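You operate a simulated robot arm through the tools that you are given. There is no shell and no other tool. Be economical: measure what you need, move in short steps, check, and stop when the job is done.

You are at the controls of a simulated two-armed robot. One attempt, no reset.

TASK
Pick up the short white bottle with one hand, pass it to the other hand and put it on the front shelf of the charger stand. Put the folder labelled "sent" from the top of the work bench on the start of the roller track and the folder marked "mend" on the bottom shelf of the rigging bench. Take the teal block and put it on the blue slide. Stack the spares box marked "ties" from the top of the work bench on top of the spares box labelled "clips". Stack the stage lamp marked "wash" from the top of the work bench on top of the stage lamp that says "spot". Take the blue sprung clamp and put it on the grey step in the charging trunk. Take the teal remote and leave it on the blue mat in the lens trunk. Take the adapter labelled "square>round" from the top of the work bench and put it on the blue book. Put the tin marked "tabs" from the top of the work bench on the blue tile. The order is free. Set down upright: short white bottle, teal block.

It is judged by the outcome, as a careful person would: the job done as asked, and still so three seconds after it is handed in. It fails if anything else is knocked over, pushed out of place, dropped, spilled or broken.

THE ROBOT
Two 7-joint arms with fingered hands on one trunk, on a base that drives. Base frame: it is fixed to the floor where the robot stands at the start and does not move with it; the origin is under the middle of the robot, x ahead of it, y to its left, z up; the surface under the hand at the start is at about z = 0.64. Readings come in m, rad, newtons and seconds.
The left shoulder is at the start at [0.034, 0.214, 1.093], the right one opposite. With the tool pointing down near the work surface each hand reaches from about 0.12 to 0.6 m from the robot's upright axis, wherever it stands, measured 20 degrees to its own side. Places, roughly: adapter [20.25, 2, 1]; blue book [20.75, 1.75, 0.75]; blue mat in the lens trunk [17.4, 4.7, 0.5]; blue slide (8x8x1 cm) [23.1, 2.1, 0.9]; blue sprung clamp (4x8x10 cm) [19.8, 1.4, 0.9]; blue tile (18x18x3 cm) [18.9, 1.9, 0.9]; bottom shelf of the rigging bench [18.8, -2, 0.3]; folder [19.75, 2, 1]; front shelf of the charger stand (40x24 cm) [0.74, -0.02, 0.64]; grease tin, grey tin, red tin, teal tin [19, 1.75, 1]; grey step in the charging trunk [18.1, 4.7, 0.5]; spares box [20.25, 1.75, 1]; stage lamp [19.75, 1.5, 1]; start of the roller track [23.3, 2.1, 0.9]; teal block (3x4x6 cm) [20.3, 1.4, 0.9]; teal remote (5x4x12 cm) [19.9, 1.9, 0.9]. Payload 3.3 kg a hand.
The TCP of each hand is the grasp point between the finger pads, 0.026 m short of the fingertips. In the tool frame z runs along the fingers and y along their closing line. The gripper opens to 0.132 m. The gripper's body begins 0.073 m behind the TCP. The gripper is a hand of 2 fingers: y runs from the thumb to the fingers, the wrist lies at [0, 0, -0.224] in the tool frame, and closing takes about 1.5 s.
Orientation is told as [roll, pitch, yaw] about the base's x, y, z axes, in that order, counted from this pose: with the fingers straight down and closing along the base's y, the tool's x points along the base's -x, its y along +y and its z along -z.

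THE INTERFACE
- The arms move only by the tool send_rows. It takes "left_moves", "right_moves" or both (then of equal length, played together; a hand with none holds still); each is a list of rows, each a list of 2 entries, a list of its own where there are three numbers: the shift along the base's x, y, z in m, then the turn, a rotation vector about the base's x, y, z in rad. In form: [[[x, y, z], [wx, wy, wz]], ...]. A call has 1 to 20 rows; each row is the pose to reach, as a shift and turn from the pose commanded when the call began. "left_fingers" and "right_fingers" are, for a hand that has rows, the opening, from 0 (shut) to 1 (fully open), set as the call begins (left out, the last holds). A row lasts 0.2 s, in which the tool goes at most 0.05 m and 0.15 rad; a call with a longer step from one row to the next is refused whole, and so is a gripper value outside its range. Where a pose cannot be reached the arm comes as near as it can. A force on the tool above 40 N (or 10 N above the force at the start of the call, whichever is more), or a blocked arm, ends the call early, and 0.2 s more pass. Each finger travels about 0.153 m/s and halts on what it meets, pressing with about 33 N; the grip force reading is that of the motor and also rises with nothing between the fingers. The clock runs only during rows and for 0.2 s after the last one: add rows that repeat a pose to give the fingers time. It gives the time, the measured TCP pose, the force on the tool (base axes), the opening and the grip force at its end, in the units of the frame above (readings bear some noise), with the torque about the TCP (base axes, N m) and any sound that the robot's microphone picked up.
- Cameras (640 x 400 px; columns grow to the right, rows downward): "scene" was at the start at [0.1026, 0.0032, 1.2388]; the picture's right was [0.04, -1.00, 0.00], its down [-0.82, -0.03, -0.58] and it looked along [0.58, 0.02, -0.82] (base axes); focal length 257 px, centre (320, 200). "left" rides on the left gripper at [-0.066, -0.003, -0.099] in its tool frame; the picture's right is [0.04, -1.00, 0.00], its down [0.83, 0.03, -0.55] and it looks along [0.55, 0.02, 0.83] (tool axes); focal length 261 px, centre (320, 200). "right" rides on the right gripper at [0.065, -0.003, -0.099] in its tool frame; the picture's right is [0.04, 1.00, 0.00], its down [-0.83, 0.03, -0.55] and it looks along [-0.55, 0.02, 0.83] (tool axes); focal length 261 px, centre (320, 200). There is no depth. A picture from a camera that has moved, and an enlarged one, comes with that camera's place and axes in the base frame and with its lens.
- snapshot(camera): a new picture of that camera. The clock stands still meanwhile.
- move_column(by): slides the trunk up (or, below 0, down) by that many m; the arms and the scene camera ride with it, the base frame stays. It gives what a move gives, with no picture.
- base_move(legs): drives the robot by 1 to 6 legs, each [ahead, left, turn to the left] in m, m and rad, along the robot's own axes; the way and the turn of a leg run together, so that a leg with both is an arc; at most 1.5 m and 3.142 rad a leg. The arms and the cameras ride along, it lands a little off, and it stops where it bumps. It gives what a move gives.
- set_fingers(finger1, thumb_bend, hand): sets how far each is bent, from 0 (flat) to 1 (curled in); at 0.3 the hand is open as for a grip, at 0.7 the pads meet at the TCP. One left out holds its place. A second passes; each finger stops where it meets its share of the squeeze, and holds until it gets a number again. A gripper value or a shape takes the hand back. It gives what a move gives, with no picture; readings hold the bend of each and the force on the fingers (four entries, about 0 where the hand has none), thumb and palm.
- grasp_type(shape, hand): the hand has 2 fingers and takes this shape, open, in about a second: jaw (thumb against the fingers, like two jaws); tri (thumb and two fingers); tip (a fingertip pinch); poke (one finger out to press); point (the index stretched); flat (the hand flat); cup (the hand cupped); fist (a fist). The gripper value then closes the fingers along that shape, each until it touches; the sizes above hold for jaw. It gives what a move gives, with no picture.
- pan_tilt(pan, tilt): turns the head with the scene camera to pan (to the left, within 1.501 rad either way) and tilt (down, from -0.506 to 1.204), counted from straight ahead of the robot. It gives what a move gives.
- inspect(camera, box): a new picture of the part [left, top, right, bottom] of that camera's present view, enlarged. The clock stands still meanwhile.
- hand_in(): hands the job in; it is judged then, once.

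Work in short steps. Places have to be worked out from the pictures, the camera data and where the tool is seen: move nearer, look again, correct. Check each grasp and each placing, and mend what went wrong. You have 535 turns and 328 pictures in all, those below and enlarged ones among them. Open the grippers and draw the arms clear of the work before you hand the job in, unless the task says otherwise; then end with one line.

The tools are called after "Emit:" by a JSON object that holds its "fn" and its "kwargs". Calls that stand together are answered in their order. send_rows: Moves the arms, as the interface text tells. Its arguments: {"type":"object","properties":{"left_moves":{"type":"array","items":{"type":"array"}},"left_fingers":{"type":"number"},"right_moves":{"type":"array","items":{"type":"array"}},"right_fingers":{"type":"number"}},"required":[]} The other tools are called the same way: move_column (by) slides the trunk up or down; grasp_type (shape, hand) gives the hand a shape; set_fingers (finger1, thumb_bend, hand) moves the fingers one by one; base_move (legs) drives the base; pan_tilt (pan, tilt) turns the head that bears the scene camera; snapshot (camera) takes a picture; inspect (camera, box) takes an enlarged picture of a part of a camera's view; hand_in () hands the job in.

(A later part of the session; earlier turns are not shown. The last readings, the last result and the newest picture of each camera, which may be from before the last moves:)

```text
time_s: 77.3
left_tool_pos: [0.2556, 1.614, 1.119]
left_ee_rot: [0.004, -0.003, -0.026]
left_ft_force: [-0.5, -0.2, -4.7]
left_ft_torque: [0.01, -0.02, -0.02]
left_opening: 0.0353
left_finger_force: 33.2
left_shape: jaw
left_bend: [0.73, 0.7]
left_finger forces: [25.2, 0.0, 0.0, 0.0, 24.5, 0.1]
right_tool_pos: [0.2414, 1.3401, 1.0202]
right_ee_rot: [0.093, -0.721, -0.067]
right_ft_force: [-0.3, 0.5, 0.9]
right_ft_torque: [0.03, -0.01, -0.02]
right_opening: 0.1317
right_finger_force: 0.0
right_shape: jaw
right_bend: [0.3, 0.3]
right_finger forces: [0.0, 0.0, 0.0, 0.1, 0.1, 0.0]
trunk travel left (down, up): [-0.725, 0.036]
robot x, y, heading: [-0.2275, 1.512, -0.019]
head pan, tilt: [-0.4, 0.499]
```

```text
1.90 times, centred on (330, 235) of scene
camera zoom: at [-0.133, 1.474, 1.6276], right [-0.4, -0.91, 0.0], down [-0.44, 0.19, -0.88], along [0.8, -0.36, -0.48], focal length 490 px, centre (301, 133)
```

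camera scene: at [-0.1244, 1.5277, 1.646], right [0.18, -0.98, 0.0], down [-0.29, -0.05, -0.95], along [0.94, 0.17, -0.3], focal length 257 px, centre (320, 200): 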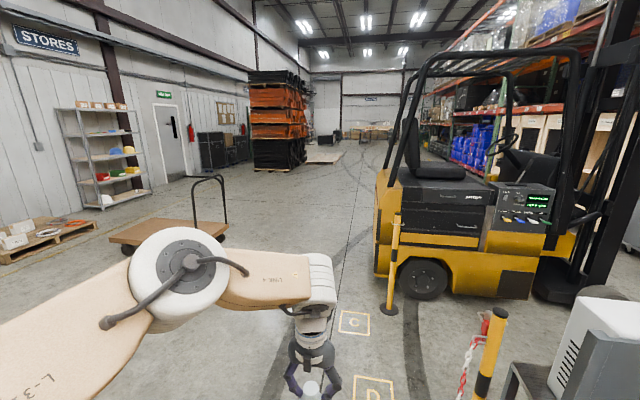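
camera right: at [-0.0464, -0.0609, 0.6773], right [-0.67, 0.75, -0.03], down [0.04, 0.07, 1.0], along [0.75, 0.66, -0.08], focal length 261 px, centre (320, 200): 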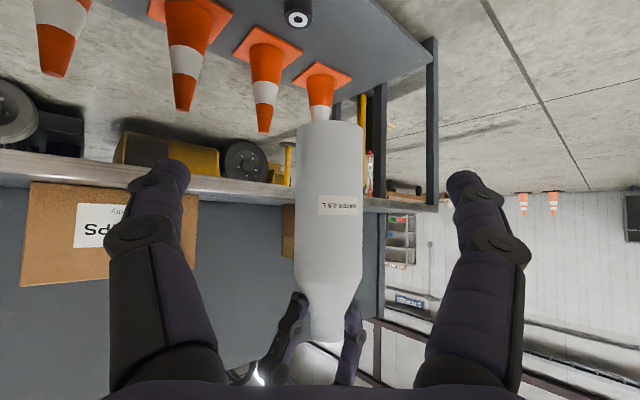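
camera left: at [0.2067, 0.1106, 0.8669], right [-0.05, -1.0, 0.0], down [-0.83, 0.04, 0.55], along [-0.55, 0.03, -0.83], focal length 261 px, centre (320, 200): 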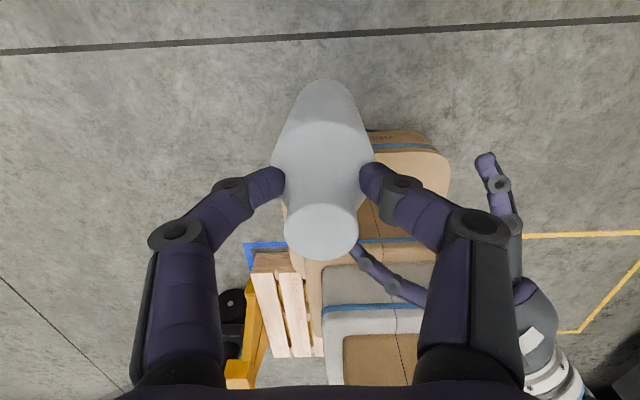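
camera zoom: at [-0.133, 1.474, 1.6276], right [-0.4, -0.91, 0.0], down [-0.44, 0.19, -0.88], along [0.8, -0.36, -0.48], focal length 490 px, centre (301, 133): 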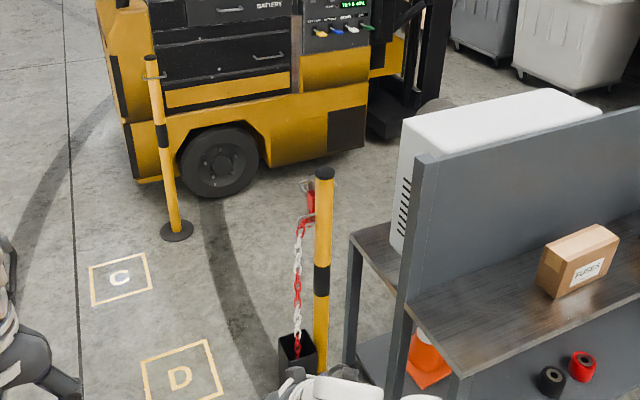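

The chain is unhooked, hanging in its bucket, so the gap between the posts is open (~0.95 m). Drive around: left 0.7, ahead 1.7, turn right to face it.

Emit:
{"fn": "base_move", "kwargs": {"legs": [[0, 0.7, 0.015], [1.4, 0, 0], [0.3, 0, 0], [0, 0, -1.571]]}}

Emit:
{"fn": "pan_tilt", "kwargs": {"pan": 0, "tilt": 0.6}}

Emit:
{"fn": "snapshot", "kwargs": {"camera": "scene"}}

```text
time_s: 93.2
left_tool_pos: [1.5852, 1.7167, 1.118]
left_ee_rot: [0.001, -0.004, -1.613]
left_ft_force: [-0.8, 0.0, -5.1]
left_ft_torque: [-0.05, -0.01, 0.05]
left_opening: 0.0347
left_finger_force: 33.1
left_shape: jaw
left_bend: [0.73, 0.7]
left_finger forces: [25.0, 0.1, 0.0, 0.1, 24.4, 0.0]
right_tool_pos: [1.3121, 1.7327, 1.0187]
right_ee_rot: [0.092, -0.725, -1.653]
right_ft_force: [-0.5, -0.1, -0.4]
right_ft_torque: [-0.02, 0.01, -0.01]
right_opening: 0.1321
right_finger_force: 0.0
right_shape: jaw
right_bend: [0.3, 0.3]
right_finger forces: [0.1, 0.0, 0.0, 0.0, 0.0, 0.0]
trunk travel left (down, up): [-0.725, 0.036]
robot x, y, heading: [1.4895, 2.2022, -1.605]
head pan, tilt: [-0.4, 0.499]
```

```text
time_s: 94.1
left_tool_pos: [1.586, 1.7151, 1.1181]
left_ee_rot: [0.0, -0.004, -1.61]
left_ft_force: [0.1, -0.6, -5.7]
left_ft_torque: [-0.04, -0.03, 0.02]
left_opening: 0.0347
left_finger_force: 33.0
left_shape: jaw
left_bend: [0.73, 0.7]
left_finger forces: [25.1, 0.0, 0.0, 0.0, 24.2, 0.0]
right_tool_pos: [1.3129, 1.7335, 1.019]
right_ee_rot: [0.092, -0.724, -1.653]
right_ft_force: [0.7, 0.1, -0.7]
right_ft_torque: [0.02, -0.01, 0.0]
right_opening: 0.1321
right_finger_force: 0.0
right_shape: jaw
right_bend: [0.3, 0.3]
right_finger forces: [0.0, 0.1, 0.0, 0.0, 0.0, 0.0]
trunk travel left (down, up): [-0.725, 0.036]
robot x, y, heading: [1.4907, 2.1976, -1.602]
head pan, tilt: [0.0, 0.6]
```

```text
279 pictures are left
camera scene: at [1.4851, 2.1006, 1.6185], right [-1.0, 0.03, 0.0], down [0.02, 0.56, -0.82], along [-0.03, -0.82, -0.57], focal length 257 px, centre (320, 200)
```

scene: 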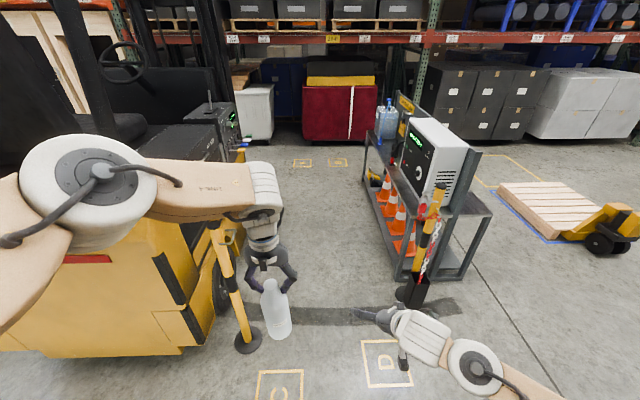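

The gap centre is x≈1.37. Go through it to y≈0, then shift to x≈1.5.

Emit:
{"fn": "base_move", "kwargs": {"legs": [[0, -0.12, 0.033], [1.4, 0, 0], [0.75, 0.1, 0]]}}

Emit:
{"fn": "pan_tilt", "kwargs": {"pan": -1.2, "tilt": 0.6}}

Emit:
{"fn": "snapshot", "kwargs": {"camera": "scene"}}

```text
time_s: 105.6
left_tool_pos: [1.5675, -0.4266, 1.1183]
left_ee_rot: [0.002, 0.0, -1.585]
left_ft_force: [0.1, -0.6, -5.1]
left_ft_torque: [-0.03, 0.0, -0.03]
left_opening: 0.0345
left_finger_force: 33.4
left_shape: jaw
left_bend: [0.73, 0.7]
left_finger forces: [24.9, 0.1, 0.0, 0.0, 24.2, 0.0]
right_tool_pos: [1.2922, -0.4165, 1.0192]
right_ee_rot: [0.091, -0.723, -1.625]
right_ft_force: [-0.2, 0.0, -0.9]
right_ft_torque: [-0.01, -0.04, 0.0]
right_opening: 0.1318
right_finger_force: 0.0
right_shape: jaw
right_bend: [0.3, 0.3]
right_finger forces: [0.0, 0.1, 0.1, 0.1, 0.0, 0.0]
trunk travel left (down, up): [-0.725, 0.036]
robot x, y, heading: [1.4551, 0.0585, -1.572]
head pan, tilt: [0.0, 0.6]
```

```text
time_s: 107.0
left_tool_pos: [1.5659, -0.4252, 1.1186]
left_ee_rot: [0.002, -0.004, -1.585]
left_ft_force: [-0.4, 0.0, -4.6]
left_ft_torque: [0.0, -0.03, -0.05]
left_opening: 0.0346
left_finger_force: 33.2
left_shape: jaw
left_bend: [0.73, 0.7]
left_finger forces: [24.9, 0.0, 0.0, 0.1, 24.2, 0.1]
right_tool_pos: [1.293, -0.416, 1.0176]
right_ee_rot: [0.094, -0.722, -1.625]
right_ft_force: [-0.6, -0.1, 0.6]
right_ft_torque: [0.02, -0.01, 0.03]
right_opening: 0.1317
right_finger_force: 0.1
right_shape: jaw
right_bend: [0.3, 0.3]
right_finger forces: [0.1, 0.0, 0.0, 0.1, 0.0, 0.1]
trunk travel left (down, up): [-0.725, 0.036]
robot x, y, heading: [1.4559, 0.0562, -1.576]
head pan, tilt: [-1.201, 0.6]
```

```text
278 pictures are left
camera scene: at [1.3734, 0.0124, 1.6186], right [-0.36, 0.93, 0.0], down [0.53, 0.2, -0.82], along [-0.77, -0.3, -0.57], focal length 257 px, centre (320, 200)
```

scene: 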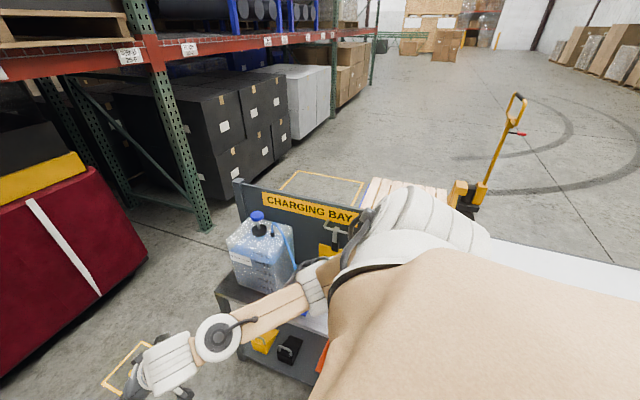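

Turn right to face the charger stand and look at it.

Emit:
{"fn": "base_move", "kwargs": {"legs": [[-0.0, 0.05, 0], [0, 0, -1.571]]}}

Emit:
{"fn": "pan_tilt", "kwargs": {"pan": 0, "tilt": 0.8}}

Emit:
{"fn": "snapshot", "kwargs": {"camera": "scene"}}

```text
time_s: 111.8
left_tool_pos: [1.0224, -0.0376, 1.1181]
left_ee_rot: [0.001, -0.003, 3.091]
left_ft_force: [0.7, -0.3, -5.2]
left_ft_torque: [0.01, 0.02, -0.01]
left_opening: 0.0343
left_finger_force: 32.9
left_shape: jaw
left_bend: [0.73, 0.7]
left_finger forces: [24.6, 0.0, 0.0, 0.1, 24.1, 0.0]
right_tool_pos: [1.0414, 0.2344, 1.019]
right_ee_rot: [0.092, -0.723, 3.05]
right_ft_force: [-0.7, 0.6, -0.6]
right_ft_torque: [-0.01, -0.03, 0.03]
right_opening: 0.1317
right_finger_force: 0.1
right_shape: jaw
right_bend: [0.3, 0.3]
right_finger forces: [0.0, 0.0, 0.1, 0.0, 0.0, 0.0]
trunk travel left (down, up): [-0.725, 0.036]
robot x, y, heading: [1.5059, 0.0507, 3.101]
head pan, tilt: [-1.201, 0.6]
```

```text
time_s: 113.2
left_tool_pos: [1.0213, -0.0378, 1.1193]
left_ee_rot: [0.003, -0.002, 3.093]
left_ft_force: [0.4, 0.5, -5.6]
left_ft_torque: [0.01, 0.04, -0.02]
left_opening: 0.0342
left_finger_force: 33.2
left_shape: jaw
left_bend: [0.73, 0.7]
left_finger forces: [24.7, 0.0, 0.1, 0.0, 24.1, 0.0]
right_tool_pos: [1.0422, 0.2361, 1.0182]
right_ee_rot: [0.091, -0.722, 3.049]
right_ft_force: [0.1, -0.3, 0.2]
right_ft_torque: [0.02, -0.01, -0.03]
right_opening: 0.1319
right_finger_force: 0.1
right_shape: jaw
right_bend: [0.3, 0.3]
right_finger forces: [0.0, 0.0, 0.0, 0.0, 0.0, 0.0]
trunk travel left (down, up): [-0.725, 0.036]
robot x, y, heading: [1.5056, 0.051, 3.104]
head pan, tilt: [0.0, 0.799]
```

```text
277 pictures are left
camera scene: at [1.4142, 0.0588, 1.6017], right [0.04, 1.0, 0.0], down [0.72, -0.03, -0.7], along [-0.7, 0.03, -0.72], focal length 257 px, centre (320, 200)
```

scene: 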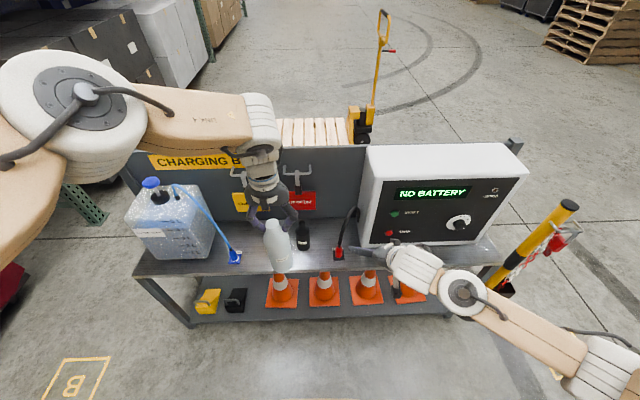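

The front shelf lies between the jug and the charger unit. Zoom in for what stands on it.

Emit:
{"fn": "inspect", "kwargs": {"camera": "scene", "box": [200, 150, 400, 290]}}

Emit:
{"fn": "snapshot", "kwargs": {"camera": "right"}}

```text
2.86 times, centred on (300, 220) of scene
camera zoom: at [1.4142, 0.0588, 1.6017], right [0.04, 1.0, 0.0], down [0.72, -0.03, -0.7], along [-0.7, 0.03, -0.72], focal length 735 px, centre (377, 143)
```

zoom: 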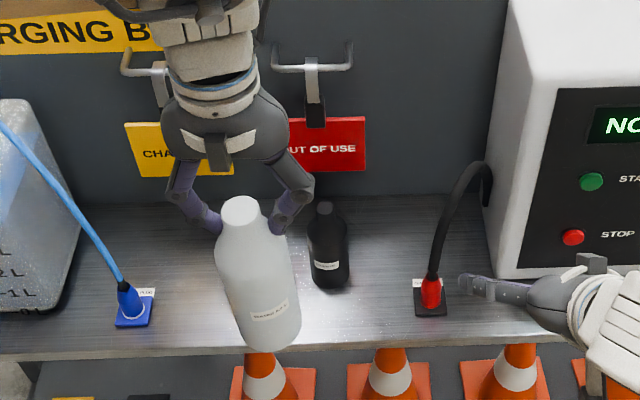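

```text
275 pictures are left
camera right: at [1.1557, 0.2358, 1.0494], right [0.0, -1.0, 0.04], down [-0.26, 0.04, 0.97], along [-0.97, -0.01, -0.26], focal length 261 px, centre (320, 200)
```

right: 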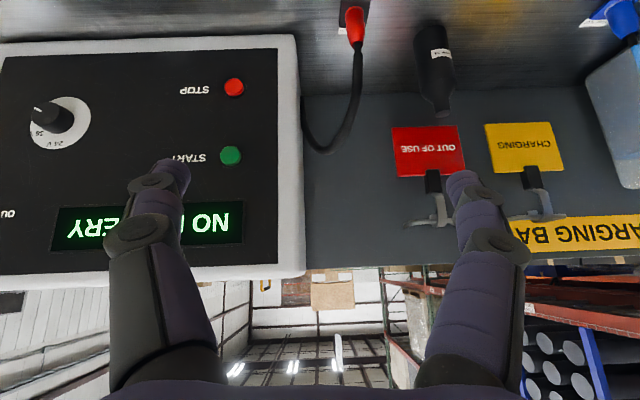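

Free spot: about (0.76, -0.12), between the blue plug and the black bottle. First pull the right arm back from the charger unit, then square up and approach partially.

Emit:
{"fn": "send_rows", "kwargs": {"right_moves": [[[0.04, 0.0, 0], [0, 0, 0]], [[0.08, 0.01, 0], [0, 0, 0]], [[0.12, 0.02, 0], [0, 0, 0]], [[0.16, 0.03, 0], [0, 0, 0]], [[0.2, 0.04, 0], [0, 0, 0]]]}}

Emit:
{"fn": "base_move", "kwargs": {"legs": [[0, 0.09, 0.037], [0.14, 0, 0]]}}

Emit:
{"fn": "snapshot", "kwargs": {"camera": "scene"}}

```text
time_s: 114.4
left_tool_pos: [1.024, -0.0367, 1.119]
left_ee_rot: [0.001, -0.004, 3.091]
left_ft_force: [0.7, 0.1, -5.7]
left_ft_torque: [-0.04, 0.01, 0.02]
left_opening: 0.0337
left_finger_force: 33.1
left_shape: jaw
left_bend: [0.73, 0.7]
left_finger forces: [24.6, 0.0, 0.0, 0.0, 24.2, 0.0]
right_tool_pos: [1.2412, 0.2777, 1.0207]
right_ee_rot: [0.092, -0.725, 3.048]
right_ft_force: [0.6, -0.8, -0.6]
right_ft_torque: [-0.01, 0.06, -0.02]
right_opening: 0.1319
right_finger_force: 0.0
right_shape: jaw
right_bend: [0.3, 0.3]
right_finger forces: [0.0, 0.0, 0.1, 0.1, 0.0, 0.0]
trunk travel left (down, up): [-0.725, 0.036]
robot x, y, heading: [1.5052, 0.0535, 3.107]
head pan, tilt: [0.0, 0.799]
```

```text
time_s: 116.5
left_tool_pos: [0.8808, -0.1454, 1.1175]
left_ee_rot: [0.003, -0.002, 3.125]
left_ft_force: [-0.5, -0.8, -5.8]
left_ft_torque: [-0.02, 0.01, -0.03]
left_opening: 0.0337
left_finger_force: 32.6
left_shape: jaw
left_bend: [0.73, 0.7]
left_finger forces: [24.5, 0.0, 0.0, 0.1, 23.7, 0.0]
right_tool_pos: [1.0876, 0.1767, 1.0184]
right_ee_rot: [0.093, -0.721, 3.088]
right_ft_force: [0.0, 0.0, 0.3]
right_ft_torque: [0.0, -0.02, 0.01]
right_opening: 0.1318
right_finger_force: 0.1
right_shape: jaw
right_bend: [0.3, 0.3]
right_finger forces: [0.0, 0.1, 0.0, 0.1, 0.1, 0.1]
trunk travel left (down, up): [-0.725, 0.036]
robot x, y, heading: [1.3639, -0.0337, 3.137]
head pan, tilt: [0.0, 0.799]
```

```text
274 pictures are left
camera scene: at [1.2697, -0.0337, 1.6016], right [0.01, 1.0, 0.0], down [0.72, 0.0, -0.7], along [-0.7, 0.0, -0.72], focal length 257 px, centre (320, 200)
```

scene: 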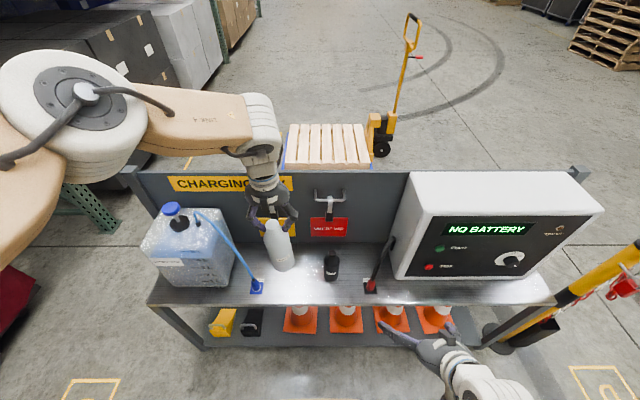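

Bottle is at (0.88, -0.145); good lateral gap on both sides. Drive ahead 0.12 m and lower the trunk 0.27 m.

Emit:
{"fn": "base_move", "kwargs": {"legs": [[0.115, 0, 0]]}}

Emit:
{"fn": "move_column", "kwargs": {"by": -0.27}}

Emit:
{"fn": "snapshot", "kwargs": {"camera": "scene"}}

Emit:
{"fn": "snapshot", "kwargs": {"camera": "left"}}

```text
time_s: 117.7
left_tool_pos: [0.7684, -0.1435, 1.1173]
left_ee_rot: [0.002, -0.002, 3.129]
left_ft_force: [-0.5, -0.4, -3.8]
left_ft_torque: [-0.05, 0.05, 0.0]
left_opening: 0.0333
left_finger_force: 33.1
left_shape: jaw
left_bend: [0.73, 0.7]
left_finger forces: [24.6, 0.1, 0.1, 0.1, 23.3, 0.0]
right_tool_pos: [0.9713, 0.1765, 1.0191]
right_ee_rot: [0.094, -0.721, 3.086]
right_ft_force: [0.3, -0.5, -0.6]
right_ft_torque: [0.01, -0.04, 0.02]
right_opening: 0.1318
right_finger_force: 0.0
right_shape: jaw
right_bend: [0.3, 0.3]
right_finger forces: [0.0, 0.1, 0.0, 0.0, 0.1, 0.0]
trunk travel left (down, up): [-0.725, 0.036]
robot x, y, heading: [1.2522, -0.0345, 3.143]
head pan, tilt: [0.0, 0.799]
```

```text
time_s: 120.4
left_tool_pos: [0.7682, -0.1448, 0.8486]
left_ee_rot: [0.0, -0.002, 3.128]
left_ft_force: [0.3, 0.6, -4.5]
left_ft_torque: [0.01, 0.03, 0.0]
left_opening: 0.0337
left_finger_force: 33.2
left_shape: jaw
left_bend: [0.73, 0.7]
left_finger forces: [24.7, 0.0, 0.0, 0.0, 23.3, 0.1]
right_tool_pos: [0.9741, 0.1759, 0.7498]
right_ee_rot: [0.091, -0.722, 3.087]
right_ft_force: [-0.1, -0.7, -0.1]
right_ft_torque: [0.01, 0.01, -0.02]
right_opening: 0.1316
right_finger_force: 0.0
right_shape: jaw
right_bend: [0.3, 0.3]
right_finger forces: [0.1, 0.0, 0.0, 0.0, 0.0, 0.0]
trunk travel left (down, up): [-0.455, 0.306]
robot x, y, heading: [1.25, -0.033, 3.136]
head pan, tilt: [0.0, 0.799]
```

```text
273 pictures are left
camera scene: at [1.1469, -0.0334, 1.3314], right [0.0, 1.0, 0.0], down [0.72, 0.0, -0.7], along [-0.7, 0.0, -0.72], focal length 257 px, centre (320, 200)
```

scene: 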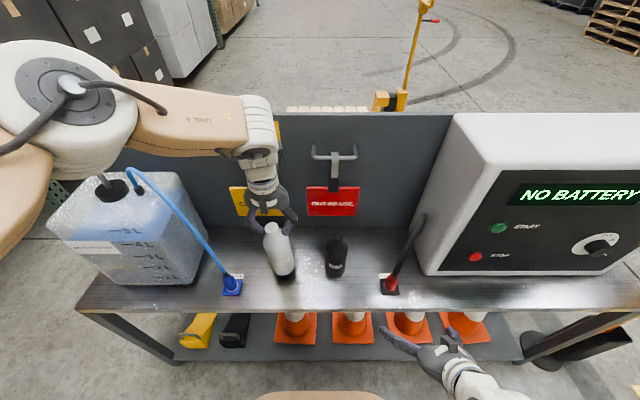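

```text
272 pictures are left
camera left: at [0.7027, -0.1397, 0.9471], right [0.06, 1.0, 0.0], down [0.83, -0.04, 0.55], along [0.55, -0.03, -0.83], focal length 261 px, centre (320, 200)
```

left: 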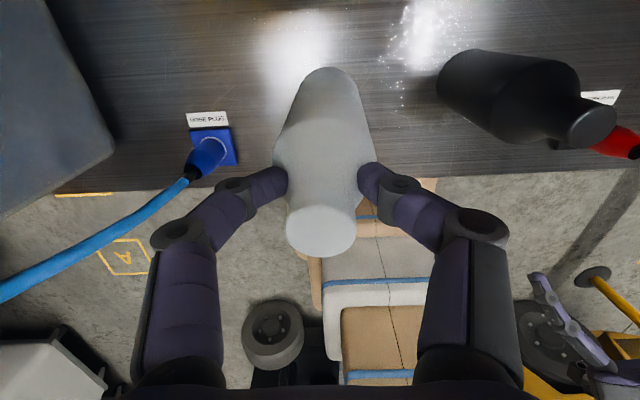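

Bottle is clear of its neighbours, about 2 cm above the shelf. Lower with the left arm in small steps until contact.

Emit:
{"fn": "send_rows", "kwargs": {"left_moves": [[[0, 0, -0.006], [0, 0, 0]], [[0, 0, -0.012], [0, 0, 0]], [[0, 0, -0.017], [0, 0, 0]]]}}

Emit:
{"fn": "inspect", "kwargs": {"camera": "scene", "box": [220, 190, 360, 300]}}

```text
time_s: 121.2
left_tool_pos: [0.7683, -0.1443, 0.8308]
left_ee_rot: [0.003, -0.001, 3.126]
left_ft_force: [0.3, -0.3, -5.6]
left_ft_torque: [-0.02, 0.06, 0.02]
left_opening: 0.0334
left_finger_force: 33.2
left_shape: jaw
left_bend: [0.73, 0.7]
left_finger forces: [24.6, 0.0, 0.0, 0.0, 23.4, 0.0]
right_tool_pos: [0.9738, 0.1761, 0.7496]
right_ee_rot: [0.094, -0.723, 3.084]
right_ft_force: [-0.6, 0.0, -0.3]
right_ft_torque: [0.0, -0.01, 0.0]
right_opening: 0.1319
right_finger_force: 0.1
right_shape: jaw
right_bend: [0.3, 0.3]
right_finger forces: [0.0, 0.0, 0.1, 0.0, 0.1, 0.1]
trunk travel left (down, up): [-0.455, 0.306]
robot x, y, heading: [1.2461, -0.0356, 3.134]
head pan, tilt: [0.0, 0.799]
```

```text
3.64 times, centred on (290, 245) of scene
camera zoom: at [1.1467, -0.0333, 1.3313], right [0.0, 1.0, 0.0], down [0.72, 0.0, -0.7], along [-0.7, 0.0, -0.72], focal length 936 px, centre (429, 36)
```

zoom: 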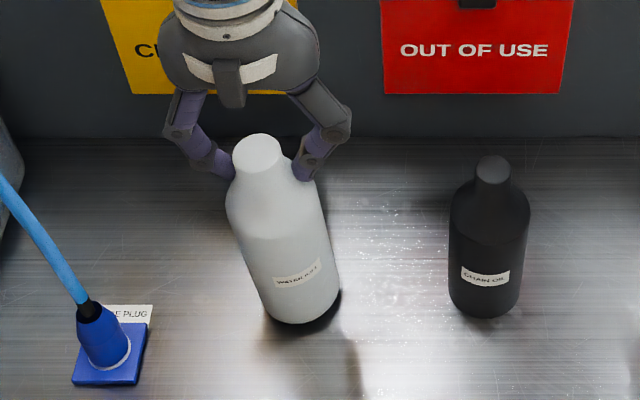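

Still hanging; continue down a few millimetres at a time.

Emit:
{"fn": "send_rows", "kwargs": {"left_moves": [[[0, 0, -0.004], [0, 0, 0]], [[0, 0, -0.008], [0, 0, 0]]]}}

Emit:
{"fn": "send_rows", "kwargs": {"left_moves": [[[0, 0, -0.003], [0, 0, 0]], [[0, 0, -0.006], [0, 0, 0]]]}}

```text
time_s: 121.8
left_tool_pos: [0.7673, -0.1434, 0.8233]
left_ee_rot: [0.001, -0.004, 3.127]
left_ft_force: [0.5, -0.5, -5.8]
left_ft_torque: [-0.01, 0.03, 0.0]
left_opening: 0.0334
left_finger_force: 33.3
left_shape: jaw
left_bend: [0.73, 0.7]
left_finger forces: [24.5, 0.0, 0.0, 0.0, 23.4, 0.1]
right_tool_pos: [0.9738, 0.1767, 0.7504]
right_ee_rot: [0.093, -0.724, 3.086]
right_ft_force: [-0.6, -0.9, 0.2]
right_ft_torque: [0.0, -0.02, 0.01]
right_opening: 0.1321
right_finger_force: 0.0
right_shape: jaw
right_bend: [0.3, 0.3]
right_finger forces: [0.1, 0.1, 0.1, 0.0, 0.0, 0.1]
trunk travel left (down, up): [-0.455, 0.306]
robot x, y, heading: [1.2466, -0.0329, 3.135]
head pan, tilt: [0.0, 0.799]
```

```text
time_s: 122.4
left_tool_pos: [0.7663, -0.1424, 0.8196]
left_ee_rot: [0.002, -0.008, 3.128]
left_ft_force: [-3.7, 0.8, 19.4]
left_ft_torque: [-0.17, 0.0, -0.03]
left_opening: 0.0341
left_finger_force: 33.2
left_shape: jaw
left_bend: [0.74, 0.7]
left_finger forces: [34.5, 0.0, 0.0, 0.1, 33.1, 0.0]
right_tool_pos: [0.9749, 0.1773, 0.751]
right_ee_rot: [0.095, -0.721, 3.085]
right_ft_force: [-0.7, -0.3, 0.2]
right_ft_torque: [-0.04, 0.01, 0.01]
right_opening: 0.1317
right_finger_force: 0.0
right_shape: jaw
right_bend: [0.3, 0.3]
right_finger forces: [0.0, 0.0, 0.0, 0.1, 0.1, 0.1]
trunk travel left (down, up): [-0.455, 0.306]
robot x, y, heading: [1.2467, -0.0313, 3.137]
head pan, tilt: [0.0, 0.799]
```

Contact (19 N). Release gently by opening the left hand.

Emit:
{"fn": "send_rows", "kwargs": {"left_moves": [[[0, 0, 0.002], [0, 0, 0]], [[0, 0, 0.002], [0, 0, 0]], [[0, 0, 0.002], [0, 0, 0]], [[0, 0, 0.002], [0, 0, 0]]], "left_fingers": 0.7}}

Emit:
{"fn": "inspect", "kwargs": {"camera": "scene", "box": [220, 190, 360, 300]}}

Emit:
{"fn": "snapshot", "kwargs": {"camera": "left"}}

```text
time_s: 123.4
left_tool_pos: [0.7686, -0.1439, 0.8188]
left_ee_rot: [0.001, -0.001, 3.129]
left_ft_force: [0.0, -0.2, -0.2]
left_ft_torque: [0.01, -0.01, 0.01]
left_opening: 0.0921
left_finger_force: 0.1
left_shape: jaw
left_bend: [0.68, 0.56]
left_finger forces: [0.0, 0.1, 0.0, 0.1, 0.1, 0.1]
right_tool_pos: [0.9739, 0.1761, 0.7504]
right_ee_rot: [0.093, -0.723, 3.085]
right_ft_force: [-0.3, 0.2, -0.9]
right_ft_torque: [0.02, -0.01, 0.0]
right_opening: 0.132
right_finger_force: 0.1
right_shape: jaw
right_bend: [0.3, 0.3]
right_finger forces: [0.0, 0.1, 0.0, 0.1, 0.0, 0.0]
trunk travel left (down, up): [-0.455, 0.306]
robot x, y, heading: [1.2495, -0.0357, 3.135]
head pan, tilt: [0.0, 0.799]
```

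```text
3.64 times, centred on (290, 245) of scene
camera zoom: at [1.1472, -0.0332, 1.3314], right [0.0, 1.0, 0.0], down [0.72, 0.0, -0.7], along [-0.7, 0.0, -0.72], focal length 936 px, centre (429, 36)
```

zoom: 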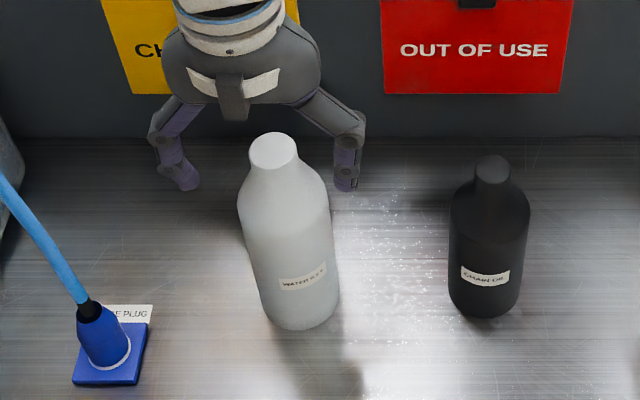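

```text
269 pictures are left
camera left: at [0.7029, -0.1396, 0.9174], right [0.06, 1.0, 0.0], down [0.83, -0.04, 0.55], along [0.55, -0.03, -0.83], focal length 261 px, centre (320, 200)
```

left: 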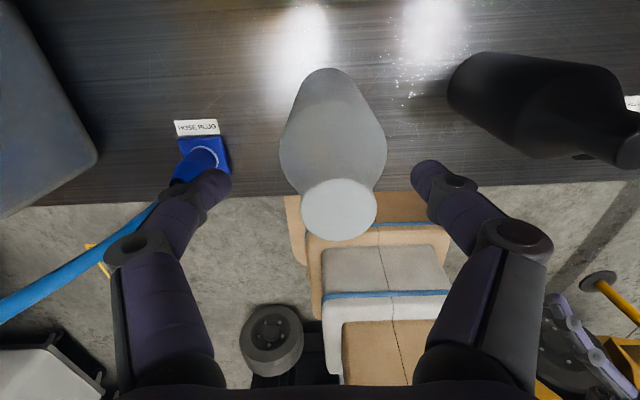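

The bottle stands upright. Raise the trunk straight up, then back off and exit.

Emit:
{"fn": "move_column", "kwargs": {"by": 0.3}}

Emit:
{"fn": "base_move", "kwargs": {"legs": [[-0.25, 0, 0]]}}

Emit:
{"fn": "snapshot", "kwargs": {"camera": "scene"}}

```text
time_s: 126.4
left_tool_pos: [0.7679, -0.142, 1.1193]
left_ee_rot: [0.003, -0.003, 3.126]
left_ft_force: [-0.4, -0.3, -0.4]
left_ft_torque: [0.01, -0.03, 0.0]
left_opening: 0.0921
left_finger_force: 0.0
left_shape: jaw
left_bend: [0.68, 0.56]
left_finger forces: [0.0, 0.0, 0.0, 0.0, 0.0, 0.1]
right_tool_pos: [0.9744, 0.1768, 1.0489]
right_ee_rot: [0.094, -0.722, 3.088]
right_ft_force: [1.5, -0.2, 0.7]
right_ft_torque: [0.0, 0.01, 0.01]
right_opening: 0.1322
right_finger_force: 0.1
right_shape: jaw
right_bend: [0.3, 0.3]
right_finger forces: [0.1, 0.0, 0.0, 0.1, 0.1, 0.1]
trunk travel left (down, up): [-0.755, 0.006]
robot x, y, heading: [1.2474, -0.0351, 3.135]
head pan, tilt: [0.0, 0.799]
```

```text
time_s: 128.2
left_tool_pos: [1.0165, -0.1444, 1.1198]
left_ee_rot: [0.002, -0.004, 3.125]
left_ft_force: [0.1, 0.2, -0.1]
left_ft_torque: [-0.01, 0.01, -0.01]
left_opening: 0.092
left_finger_force: 0.0
left_shape: jaw
left_bend: [0.68, 0.56]
left_finger forces: [0.1, 0.1, 0.0, 0.0, 0.0, 0.0]
right_tool_pos: [1.2241, 0.1753, 1.0499]
right_ee_rot: [0.092, -0.722, 3.082]
right_ft_force: [-0.5, 0.7, -0.1]
right_ft_torque: [-0.01, 0.02, 0.03]
right_opening: 0.1319
right_finger_force: 0.0
right_shape: jaw
right_bend: [0.3, 0.3]
right_finger forces: [0.1, 0.0, 0.0, 0.1, 0.0, 0.0]
trunk travel left (down, up): [-0.755, 0.006]
robot x, y, heading: [1.4956, -0.0334, 3.128]
head pan, tilt: [0.0, 0.799]
```

```text
268 pictures are left
camera scene: at [1.4065, -0.0346, 1.6318], right [0.01, 1.0, 0.0], down [0.72, -0.01, -0.7], along [-0.7, 0.01, -0.72], focal length 257 px, centre (320, 200)
```

scene: 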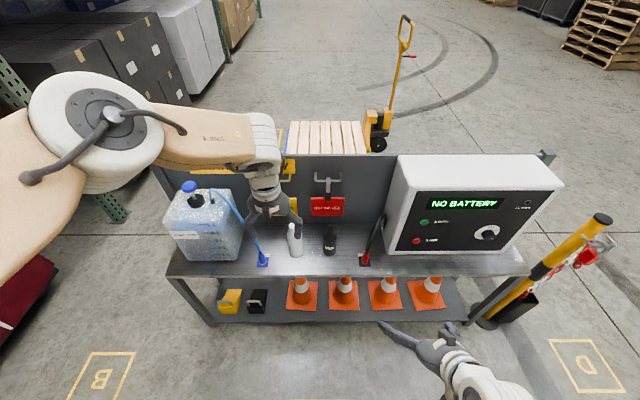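

Bottle placed well. Leave through the posts and turn to face +x for the far area.

Emit:
{"fn": "base_move", "kwargs": {"legs": [[0, 0, -1.557], [0.1, 0.1, 0], [1.3, 0, 0], [0.95, 0, 0], [0, 0, -1.571]]}}

Emit:
{"fn": "pan_tilt", "kwargs": {"pan": 0, "tilt": 0.2}}

Emit:
{"fn": "snapshot", "kwargs": {"camera": "scene"}}

```text
time_s: 147.8
left_tool_pos: [1.8368, 2.3991, 1.12]
left_ee_rot: [0.001, -0.001, -0.013]
left_ft_force: [-0.5, 0.3, -0.1]
left_ft_torque: [0.01, -0.03, 0.01]
left_opening: 0.092
left_finger_force: 0.1
left_shape: jaw
left_bend: [0.68, 0.56]
left_finger forces: [0.1, 0.0, 0.1, 0.0, 0.0, 0.0]
right_tool_pos: [1.6306, 2.0772, 1.0499]
right_ee_rot: [0.093, -0.722, -0.053]
right_ft_force: [0.2, -0.5, 0.7]
right_ft_torque: [0.0, 0.01, 0.03]
right_opening: 0.1319
right_finger_force: 0.1
right_shape: jaw
right_bend: [0.3, 0.3]
right_finger forces: [0.0, 0.1, 0.1, 0.0, 0.0, 0.0]
trunk travel left (down, up): [-0.755, 0.006]
robot x, y, heading: [1.3585, 2.2895, -0.008]
head pan, tilt: [0.0, 0.799]
```

```text
time_s: 148.8
left_tool_pos: [1.8368, 2.4, 1.12]
left_ee_rot: [0.002, -0.002, -0.012]
left_ft_force: [-0.3, -1.5, -0.3]
left_ft_torque: [0.03, -0.01, 0.01]
left_opening: 0.0922
left_finger_force: 0.1
left_shape: jaw
left_bend: [0.68, 0.56]
left_finger forces: [0.0, 0.0, 0.1, 0.1, 0.0, 0.0]
right_tool_pos: [1.631, 2.0767, 1.0493]
right_ee_rot: [0.093, -0.724, -0.052]
right_ft_force: [-0.3, 0.1, -0.3]
right_ft_torque: [0.0, -0.01, 0.0]
right_opening: 0.1317
right_finger_force: 0.0
right_shape: jaw
right_bend: [0.3, 0.3]
right_finger forces: [0.0, 0.1, 0.1, 0.1, 0.0, 0.1]
trunk travel left (down, up): [-0.755, 0.006]
robot x, y, heading: [1.3575, 2.288, -0.001]
head pan, tilt: [0.0, 0.201]
```

```text
267 pictures are left
camera scene: at [1.4602, 2.2885, 1.6853], right [0.0, -1.0, 0.0], down [-0.2, 0.0, -0.98], along [0.98, 0.0, -0.2], focal length 257 px, centre (320, 200)
```

scene: 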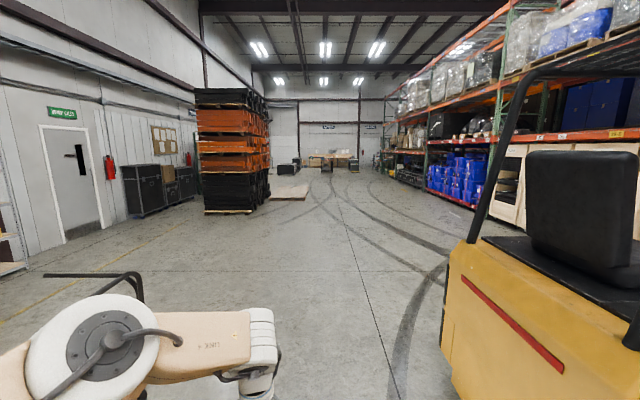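

Clear straight ahead. Drive 9 m down the aisle, keeping slightly left.

Emit:
{"fn": "base_move", "kwargs": {"legs": [[1.5, 0.2, 0], [1.5, 0, 0], [1.5, 0, 0], [1.5, 0, 0], [1.5, 0, 0], [1.5, 0, 0]]}}

Emit:
{"fn": "snapshot", "kwargs": {"camera": "scene"}}

```text
refused: leg 1 is longer than a leg can be; nothing moved
```

```text
266 pictures are left
camera scene: at [1.4602, 2.2885, 1.6853], right [0.0, -1.0, 0.0], down [-0.2, 0.0, -0.98], along [0.98, 0.0, -0.2], focal length 257 px, centre (320, 200)
```

scene: 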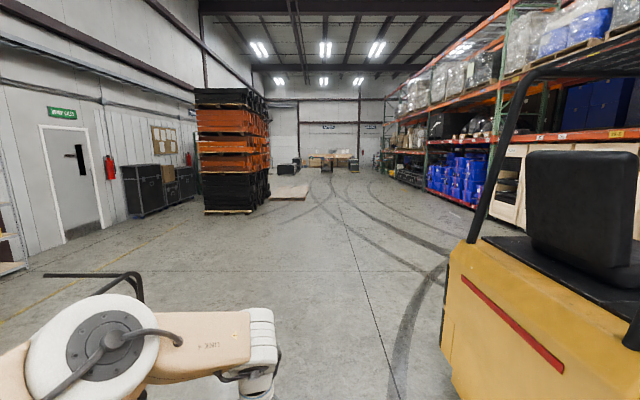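

Leg too long; use a 1.4 m arc first.

Emit:
{"fn": "base_move", "kwargs": {"legs": [[1.4, 0.2, 0], [1.5, 0, 0], [1.5, 0, 0], [1.5, 0, 0], [1.5, 0, 0], [1.5, 0, 0]]}}

Emit:
{"fn": "base_move", "kwargs": {"legs": [[1.5, 0, 0], [1.5, 0, 0], [1.0, 0, 0]]}}

Emit:
{"fn": "snapshot", "kwargs": {"camera": "scene"}}

```text
time_s: 187.2
left_tool_pos: [9.8262, 2.6732, 1.1154]
left_ee_rot: [-0.007, 0.005, 0.015]
left_ft_force: [1.8, 1.2, -1.0]
left_ft_torque: [-0.11, 0.09, -0.01]
left_opening: 0.0922
left_finger_force: 0.0
left_shape: jaw
left_bend: [0.68, 0.56]
left_finger forces: [0.0, 0.0, 0.0, 0.0, 0.1, 0.0]
right_tool_pos: [9.6279, 2.3463, 1.0492]
right_ee_rot: [0.082, -0.715, -0.016]
right_ft_force: [0.5, 1.2, 0.3]
right_ft_torque: [-0.06, 0.0, -0.04]
right_opening: 0.1317
right_finger_force: 0.0
right_shape: jaw
right_bend: [0.3, 0.3]
right_finger forces: [0.1, 0.1, 0.0, 0.0, 0.0, 0.0]
trunk travel left (down, up): [-0.755, 0.006]
robot x, y, heading: [9.3446, 2.5406, 0.024]
head pan, tilt: [0.0, 0.201]
stopped in leg 6: the robot was blocked; the commanded pose is now the measured one
```

```text
time_s: 188.1
left_tool_pos: [9.8236, 2.6644, 1.119]
left_ee_rot: [-0.001, -0.001, 0.017]
left_ft_force: [0.1, 0.8, 0.1]
left_ft_torque: [0.0, 0.05, 0.0]
left_opening: 0.0922
left_finger_force: 0.0
left_shape: jaw
left_bend: [0.68, 0.56]
left_finger forces: [0.1, 0.0, 0.0, 0.1, 0.1, 0.0]
right_tool_pos: [9.6272, 2.338, 1.0495]
right_ee_rot: [0.092, -0.72, -0.019]
right_ft_force: [-0.5, 0.0, 0.1]
right_ft_torque: [-0.01, 0.0, -0.03]
right_opening: 0.132
right_finger_force: 0.1
right_shape: jaw
right_bend: [0.3, 0.3]
right_finger forces: [0.1, 0.0, 0.0, 0.0, 0.1, 0.0]
trunk travel left (down, up): [-0.755, 0.006]
robot x, y, heading: [9.3445, 2.5397, 0.022]
head pan, tilt: [0.0, 0.201]
stopped in leg 1: the robot was blocked; the commanded pose is now the measured one
```

```text
265 pictures are left
camera scene: at [9.4505, 2.5433, 1.6853], right [0.03, -1.0, 0.0], down [-0.2, -0.01, -0.98], along [0.98, 0.03, -0.2], focal length 257 px, centre (320, 200)
```

scene: 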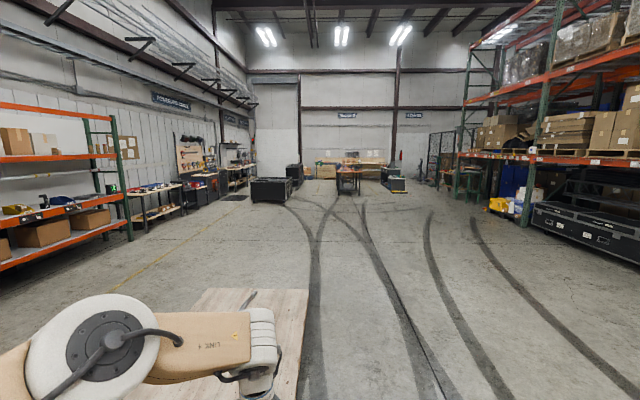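

A plywood board on a pallet blocks at front-left. Back off a little, sidestep right 0.6 m and continue.

Emit:
{"fn": "base_move", "kwargs": {"legs": [[-0.1, 0, -0.02], [0, -0.6, 0], [1.5, 0, 0], [1.5, 0, 0], [1.5, 0, 0]]}}

Emit:
{"fn": "snapshot", "kwargs": {"camera": "scene"}}

```text
time_s: 213.2
left_tool_pos: [14.2088, 1.9629, 1.1199]
left_ee_rot: [0.002, -0.001, -0.025]
left_ft_force: [-0.1, -0.4, -0.3]
left_ft_torque: [0.02, -0.01, 0.01]
left_opening: 0.0921
left_finger_force: 0.1
left_shape: jaw
left_bend: [0.68, 0.56]
left_finger forces: [0.1, 0.1, 0.0, 0.1, 0.1, 0.0]
right_tool_pos: [14.0001, 1.645, 1.0495]
right_ee_rot: [0.091, -0.719, -0.062]
right_ft_force: [-0.7, 1.0, 0.3]
right_ft_torque: [-0.01, -0.02, 0.0]
right_opening: 0.132
right_finger_force: 0.1
right_shape: jaw
right_bend: [0.3, 0.3]
right_finger forces: [0.0, 0.0, 0.1, 0.0, 0.1, 0.0]
trunk travel left (down, up): [-0.755, 0.006]
robot x, y, heading: [13.7272, 1.8585, -0.009]
head pan, tilt: [0.0, 0.201]
```

```text
264 pictures are left
camera scene: at [13.8323, 1.8565, 1.6854], right [-0.01, -1.0, 0.0], down [-0.2, 0.0, -0.98], along [0.98, -0.01, -0.2], focal length 257 px, centre (320, 200)
```

scene: 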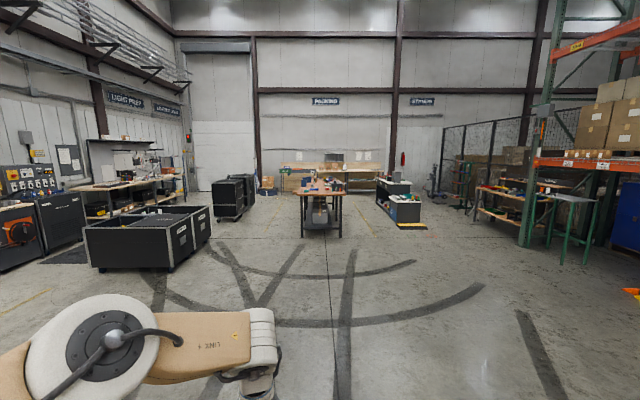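

The work bench is ahead with trunks at left and rigging bench at right. Drive up to about x=17.4 and look.

Emit:
{"fn": "base_move", "kwargs": {"legs": [[1.5, 0, 0.009], [1.5, 0, 0], [0.9, 0, 0]]}}

Emit:
{"fn": "pan_tilt", "kwargs": {"pan": 0, "tilt": 0.35}}

Emit:
{"fn": "snapshot", "kwargs": {"camera": "scene"}}

Emit:
{"fn": "pan_tilt", "kwargs": {"pan": 1.3, "tilt": 0.4}}

Emit:
{"fn": "snapshot", "kwargs": {"camera": "scene"}}

Emit:
{"fn": "pan_tilt", "kwargs": {"pan": -1.0, "tilt": 0.4}}

Emit:
{"fn": "snapshot", "kwargs": {"camera": "scene"}}

```text
time_s: 232.0
left_tool_pos: [18.1143, 1.9379, 1.1196]
left_ee_rot: [0.0, -0.003, -0.04]
left_ft_force: [1.2, -0.6, 0.9]
left_ft_torque: [-0.03, 0.02, 0.0]
left_opening: 0.0924
left_finger_force: 0.1
left_shape: jaw
left_bend: [0.68, 0.56]
left_finger forces: [0.0, 0.0, 0.1, 0.1, 0.1, 0.1]
right_tool_pos: [17.8996, 1.6238, 1.0494]
right_ee_rot: [0.091, -0.721, -0.079]
right_ft_force: [-1.4, 0.7, 0.6]
right_ft_torque: [-0.01, -0.03, 0.01]
right_opening: 0.1321
right_finger_force: 0.2
right_shape: jaw
right_bend: [0.3, 0.3]
right_finger forces: [0.0, 0.0, 0.0, 0.0, 0.0, 0.1]
trunk travel left (down, up): [-0.755, 0.006]
robot x, y, heading: [17.631, 1.84, -0.029]
head pan, tilt: [0.0, 0.201]
```

```text
time_s: 232.7
left_tool_pos: [18.114, 1.9366, 1.12]
left_ee_rot: [0.001, -0.002, -0.041]
left_ft_force: [0.2, -0.7, 0.0]
left_ft_torque: [-0.03, 0.02, 0.0]
left_opening: 0.092
left_finger_force: 0.1
left_shape: jaw
left_bend: [0.68, 0.56]
left_finger forces: [0.0, 0.0, 0.0, 0.1, 0.1, 0.0]
right_tool_pos: [17.8992, 1.6237, 1.0487]
right_ee_rot: [0.093, -0.721, -0.079]
right_ft_force: [-0.4, 0.6, 0.1]
right_ft_torque: [0.01, 0.02, -0.02]
right_opening: 0.1314
right_finger_force: 0.0
right_shape: jaw
right_bend: [0.3, 0.3]
right_finger forces: [0.1, 0.0, 0.1, 0.0, 0.0, 0.0]
trunk travel left (down, up): [-0.755, 0.006]
robot x, y, heading: [17.6308, 1.8434, -0.024]
head pan, tilt: [0.0, 0.351]
```

```text
263 pictures are left
camera scene: at [17.7352, 1.8379, 1.6715], right [-0.03, -1.0, 0.0], down [-0.34, 0.01, -0.94], along [0.94, -0.03, -0.34], focal length 257 px, centre (320, 200)
```

scene: 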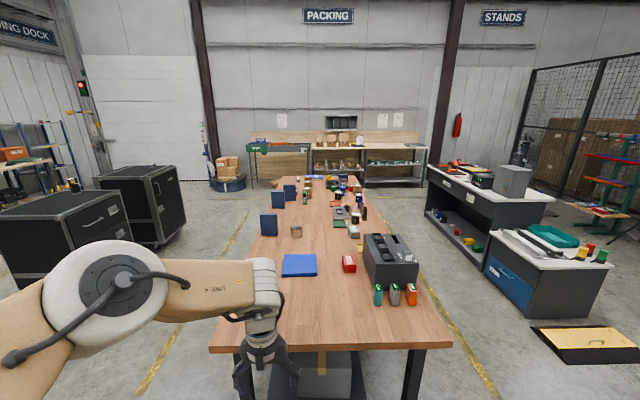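

```text
time_s: 234.2
left_tool_pos: [18.1145, 1.9376, 1.1188]
left_ee_rot: [0.001, -0.002, -0.039]
left_ft_force: [-0.5, 1.1, 0.1]
left_ft_torque: [0.03, 0.03, 0.01]
left_opening: 0.0924
left_finger_force: 0.1
left_shape: jaw
left_bend: [0.68, 0.56]
left_finger forces: [0.1, 0.0, 0.1, 0.0, 0.0, 0.0]
right_tool_pos: [17.9006, 1.6226, 1.0489]
right_ee_rot: [0.093, -0.721, -0.08]
right_ft_force: [-0.6, 0.6, 0.4]
right_ft_torque: [0.0, 0.02, -0.02]
right_opening: 0.1317
right_finger_force: 0.0
right_shape: jaw
right_bend: [0.3, 0.3]
right_finger forces: [0.0, 0.0, 0.0, 0.0, 0.0, 0.1]
trunk travel left (down, up): [-0.755, 0.006]
robot x, y, heading: [17.6315, 1.8424, -0.034]
head pan, tilt: [1.3, 0.4]
```

```text
262 pictures are left
camera scene: at [17.6695, 1.9291, 1.6669], right [0.96, -0.29, 0.0], down [-0.11, -0.37, -0.92], along [0.27, 0.88, -0.39], focal length 257 px, centre (320, 200)
```

scene: 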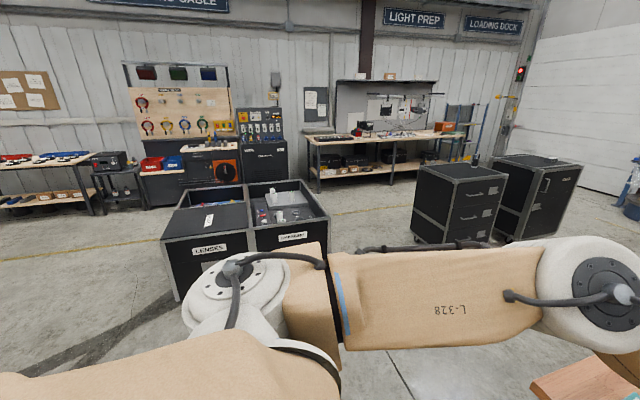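

```text
time_s: 236.3
left_tool_pos: [18.1143, 1.9381, 1.1191]
left_ee_rot: [0.0, 0.0, -0.04]
left_ft_force: [-0.6, 0.0, 0.4]
left_ft_torque: [-0.02, -0.03, -0.01]
left_opening: 0.0924
left_finger_force: 0.0
left_shape: jaw
left_bend: [0.68, 0.56]
left_finger forces: [0.0, 0.0, 0.0, 0.1, 0.0, 0.0]
right_tool_pos: [17.8997, 1.6233, 1.05]
right_ee_rot: [0.093, -0.72, -0.081]
right_ft_force: [0.9, -0.1, 0.7]
right_ft_torque: [0.02, 0.01, 0.0]
right_opening: 0.1319
right_finger_force: 0.0
right_shape: jaw
right_bend: [0.3, 0.3]
right_finger forces: [0.0, 0.1, 0.1, 0.0, 0.1, 0.1]
trunk travel left (down, up): [-0.755, 0.006]
robot x, y, heading: [17.63, 1.8425, -0.027]
head pan, tilt: [-1.0, 0.4]
```

```text
261 pictures are left
camera scene: at [17.6901, 1.7613, 1.6669], right [-0.86, -0.52, 0.0], down [-0.2, 0.33, -0.92], along [0.48, -0.79, -0.39], focal length 257 px, centre (320, 200)
```

scene: 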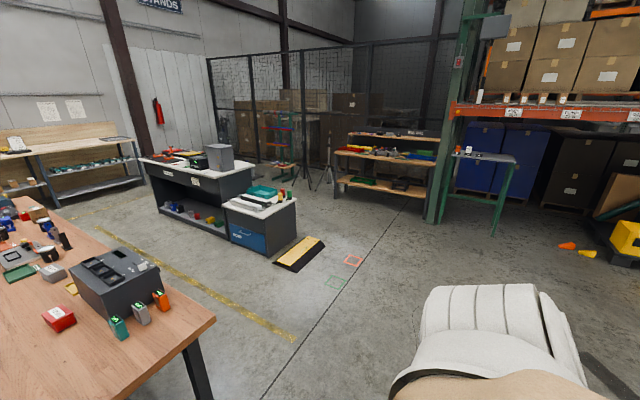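

Zoom in on the bench to identify the objects and labels.

Emit:
{"fn": "pan_tilt", "kwargs": {"pan": 0, "tilt": 0.35}}

Emit:
{"fn": "inspect", "kwargs": {"camera": "scene", "box": [250, 165, 390, 250]}}

Emit:
{"fn": "inspect", "kwargs": {"camera": "scene", "box": [240, 220, 440, 345]}}

```text
time_s: 237.6
left_tool_pos: [18.1156, 1.9373, 1.1195]
left_ee_rot: [0.002, -0.001, -0.04]
left_ft_force: [0.4, 0.1, 0.7]
left_ft_torque: [-0.02, 0.01, 0.0]
left_opening: 0.0922
left_finger_force: 0.1
left_shape: jaw
left_bend: [0.68, 0.56]
left_finger forces: [0.1, 0.0, 0.1, 0.0, 0.0, 0.1]
right_tool_pos: [17.8998, 1.6232, 1.0498]
right_ee_rot: [0.091, -0.721, -0.078]
right_ft_force: [0.3, -0.4, 0.4]
right_ft_torque: [0.01, 0.0, 0.01]
right_opening: 0.1319
right_finger_force: 0.0
right_shape: jaw
right_bend: [0.3, 0.3]
right_finger forces: [0.1, 0.0, 0.0, 0.1, 0.0, 0.0]
trunk travel left (down, up): [-0.755, 0.006]
robot x, y, heading: [17.6323, 1.8404, -0.03]
head pan, tilt: [0.0, 0.351]
```

```text
4.57 times, centred on (320, 208) of scene
camera zoom: at [17.7353, 1.8378, 1.6714], right [-0.03, -1.0, 0.0], down [-0.34, 0.01, -0.94], along [0.94, -0.03, -0.34], focal length 1176 px, centre (320, 166)
```

zoom: 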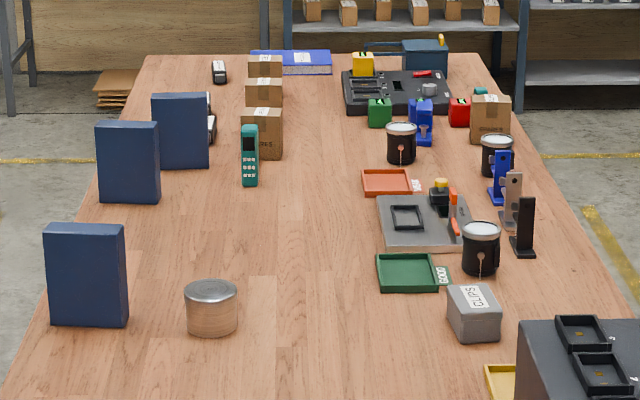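

```text
3.20 times, centred on (340, 282) of scene
camera zoom: at [17.7353, 1.8378, 1.6714], right [-0.03, -1.0, 0.0], down [-0.34, 0.01, -0.94], along [0.94, -0.03, -0.34], focal length 823 px, centre (256, -64)
```

zoom: 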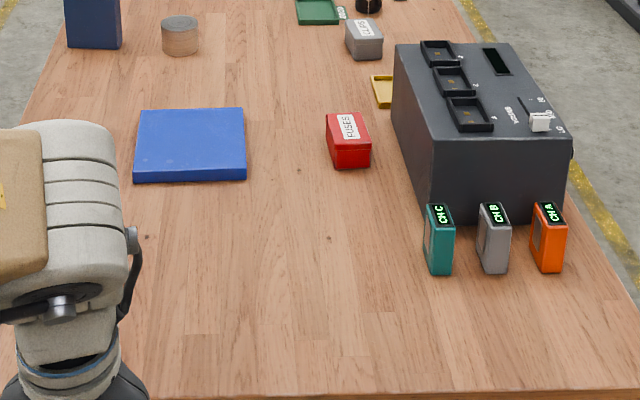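

Bench spans about x 18.4–20.7, y 1.36–2.19, z≈0.9. Go along its left side (y≈2.9), facing it, to read labels.

Emit:
{"fn": "base_move", "kwargs": {"legs": [[-0.1, 1.1, 0.03], [1.5, 0.05, 0], [0, 0, -1.571]]}}

Emit:
{"fn": "pan_tilt", "kwargs": {"pan": 0, "tilt": 0.75}}

Emit:
{"fn": "snapshot", "kwargs": {"camera": "scene"}}

```text
refused: leg 2 is longer than a leg can be; nothing moved
```

```text
time_s: 238.4
left_tool_pos: [18.115, 1.937, 1.12]
left_ee_rot: [0.002, 0.0, -0.04]
left_ft_force: [0.2, 0.3, 0.6]
left_ft_torque: [0.0, 0.03, -0.06]
left_opening: 0.0923
left_finger_force: 0.0
left_shape: jaw
left_bend: [0.68, 0.56]
left_finger forces: [0.1, 0.0, 0.0, 0.0, 0.0, 0.0]
right_tool_pos: [17.9001, 1.6227, 1.0497]
right_ee_rot: [0.093, -0.722, -0.078]
right_ft_force: [0.3, -0.5, 0.0]
right_ft_torque: [-0.03, 0.0, 0.0]
right_opening: 0.1318
right_finger_force: 0.0
right_shape: jaw
right_bend: [0.3, 0.3]
right_finger forces: [0.1, 0.1, 0.1, 0.1, 0.0, 0.1]
trunk travel left (down, up): [-0.755, 0.006]
robot x, y, heading: [17.6339, 1.8436, -0.029]
head pan, tilt: [0.0, 0.75]
```

```text
258 pictures are left
camera scene: at [17.7251, 1.8382, 1.6358], right [-0.03, -1.0, 0.0], down [-0.68, 0.02, -0.73], along [0.73, -0.02, -0.68], focal length 257 px, centre (320, 200)
```

scene: 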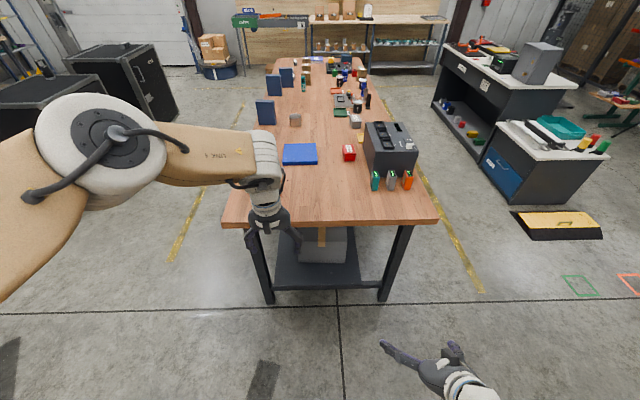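

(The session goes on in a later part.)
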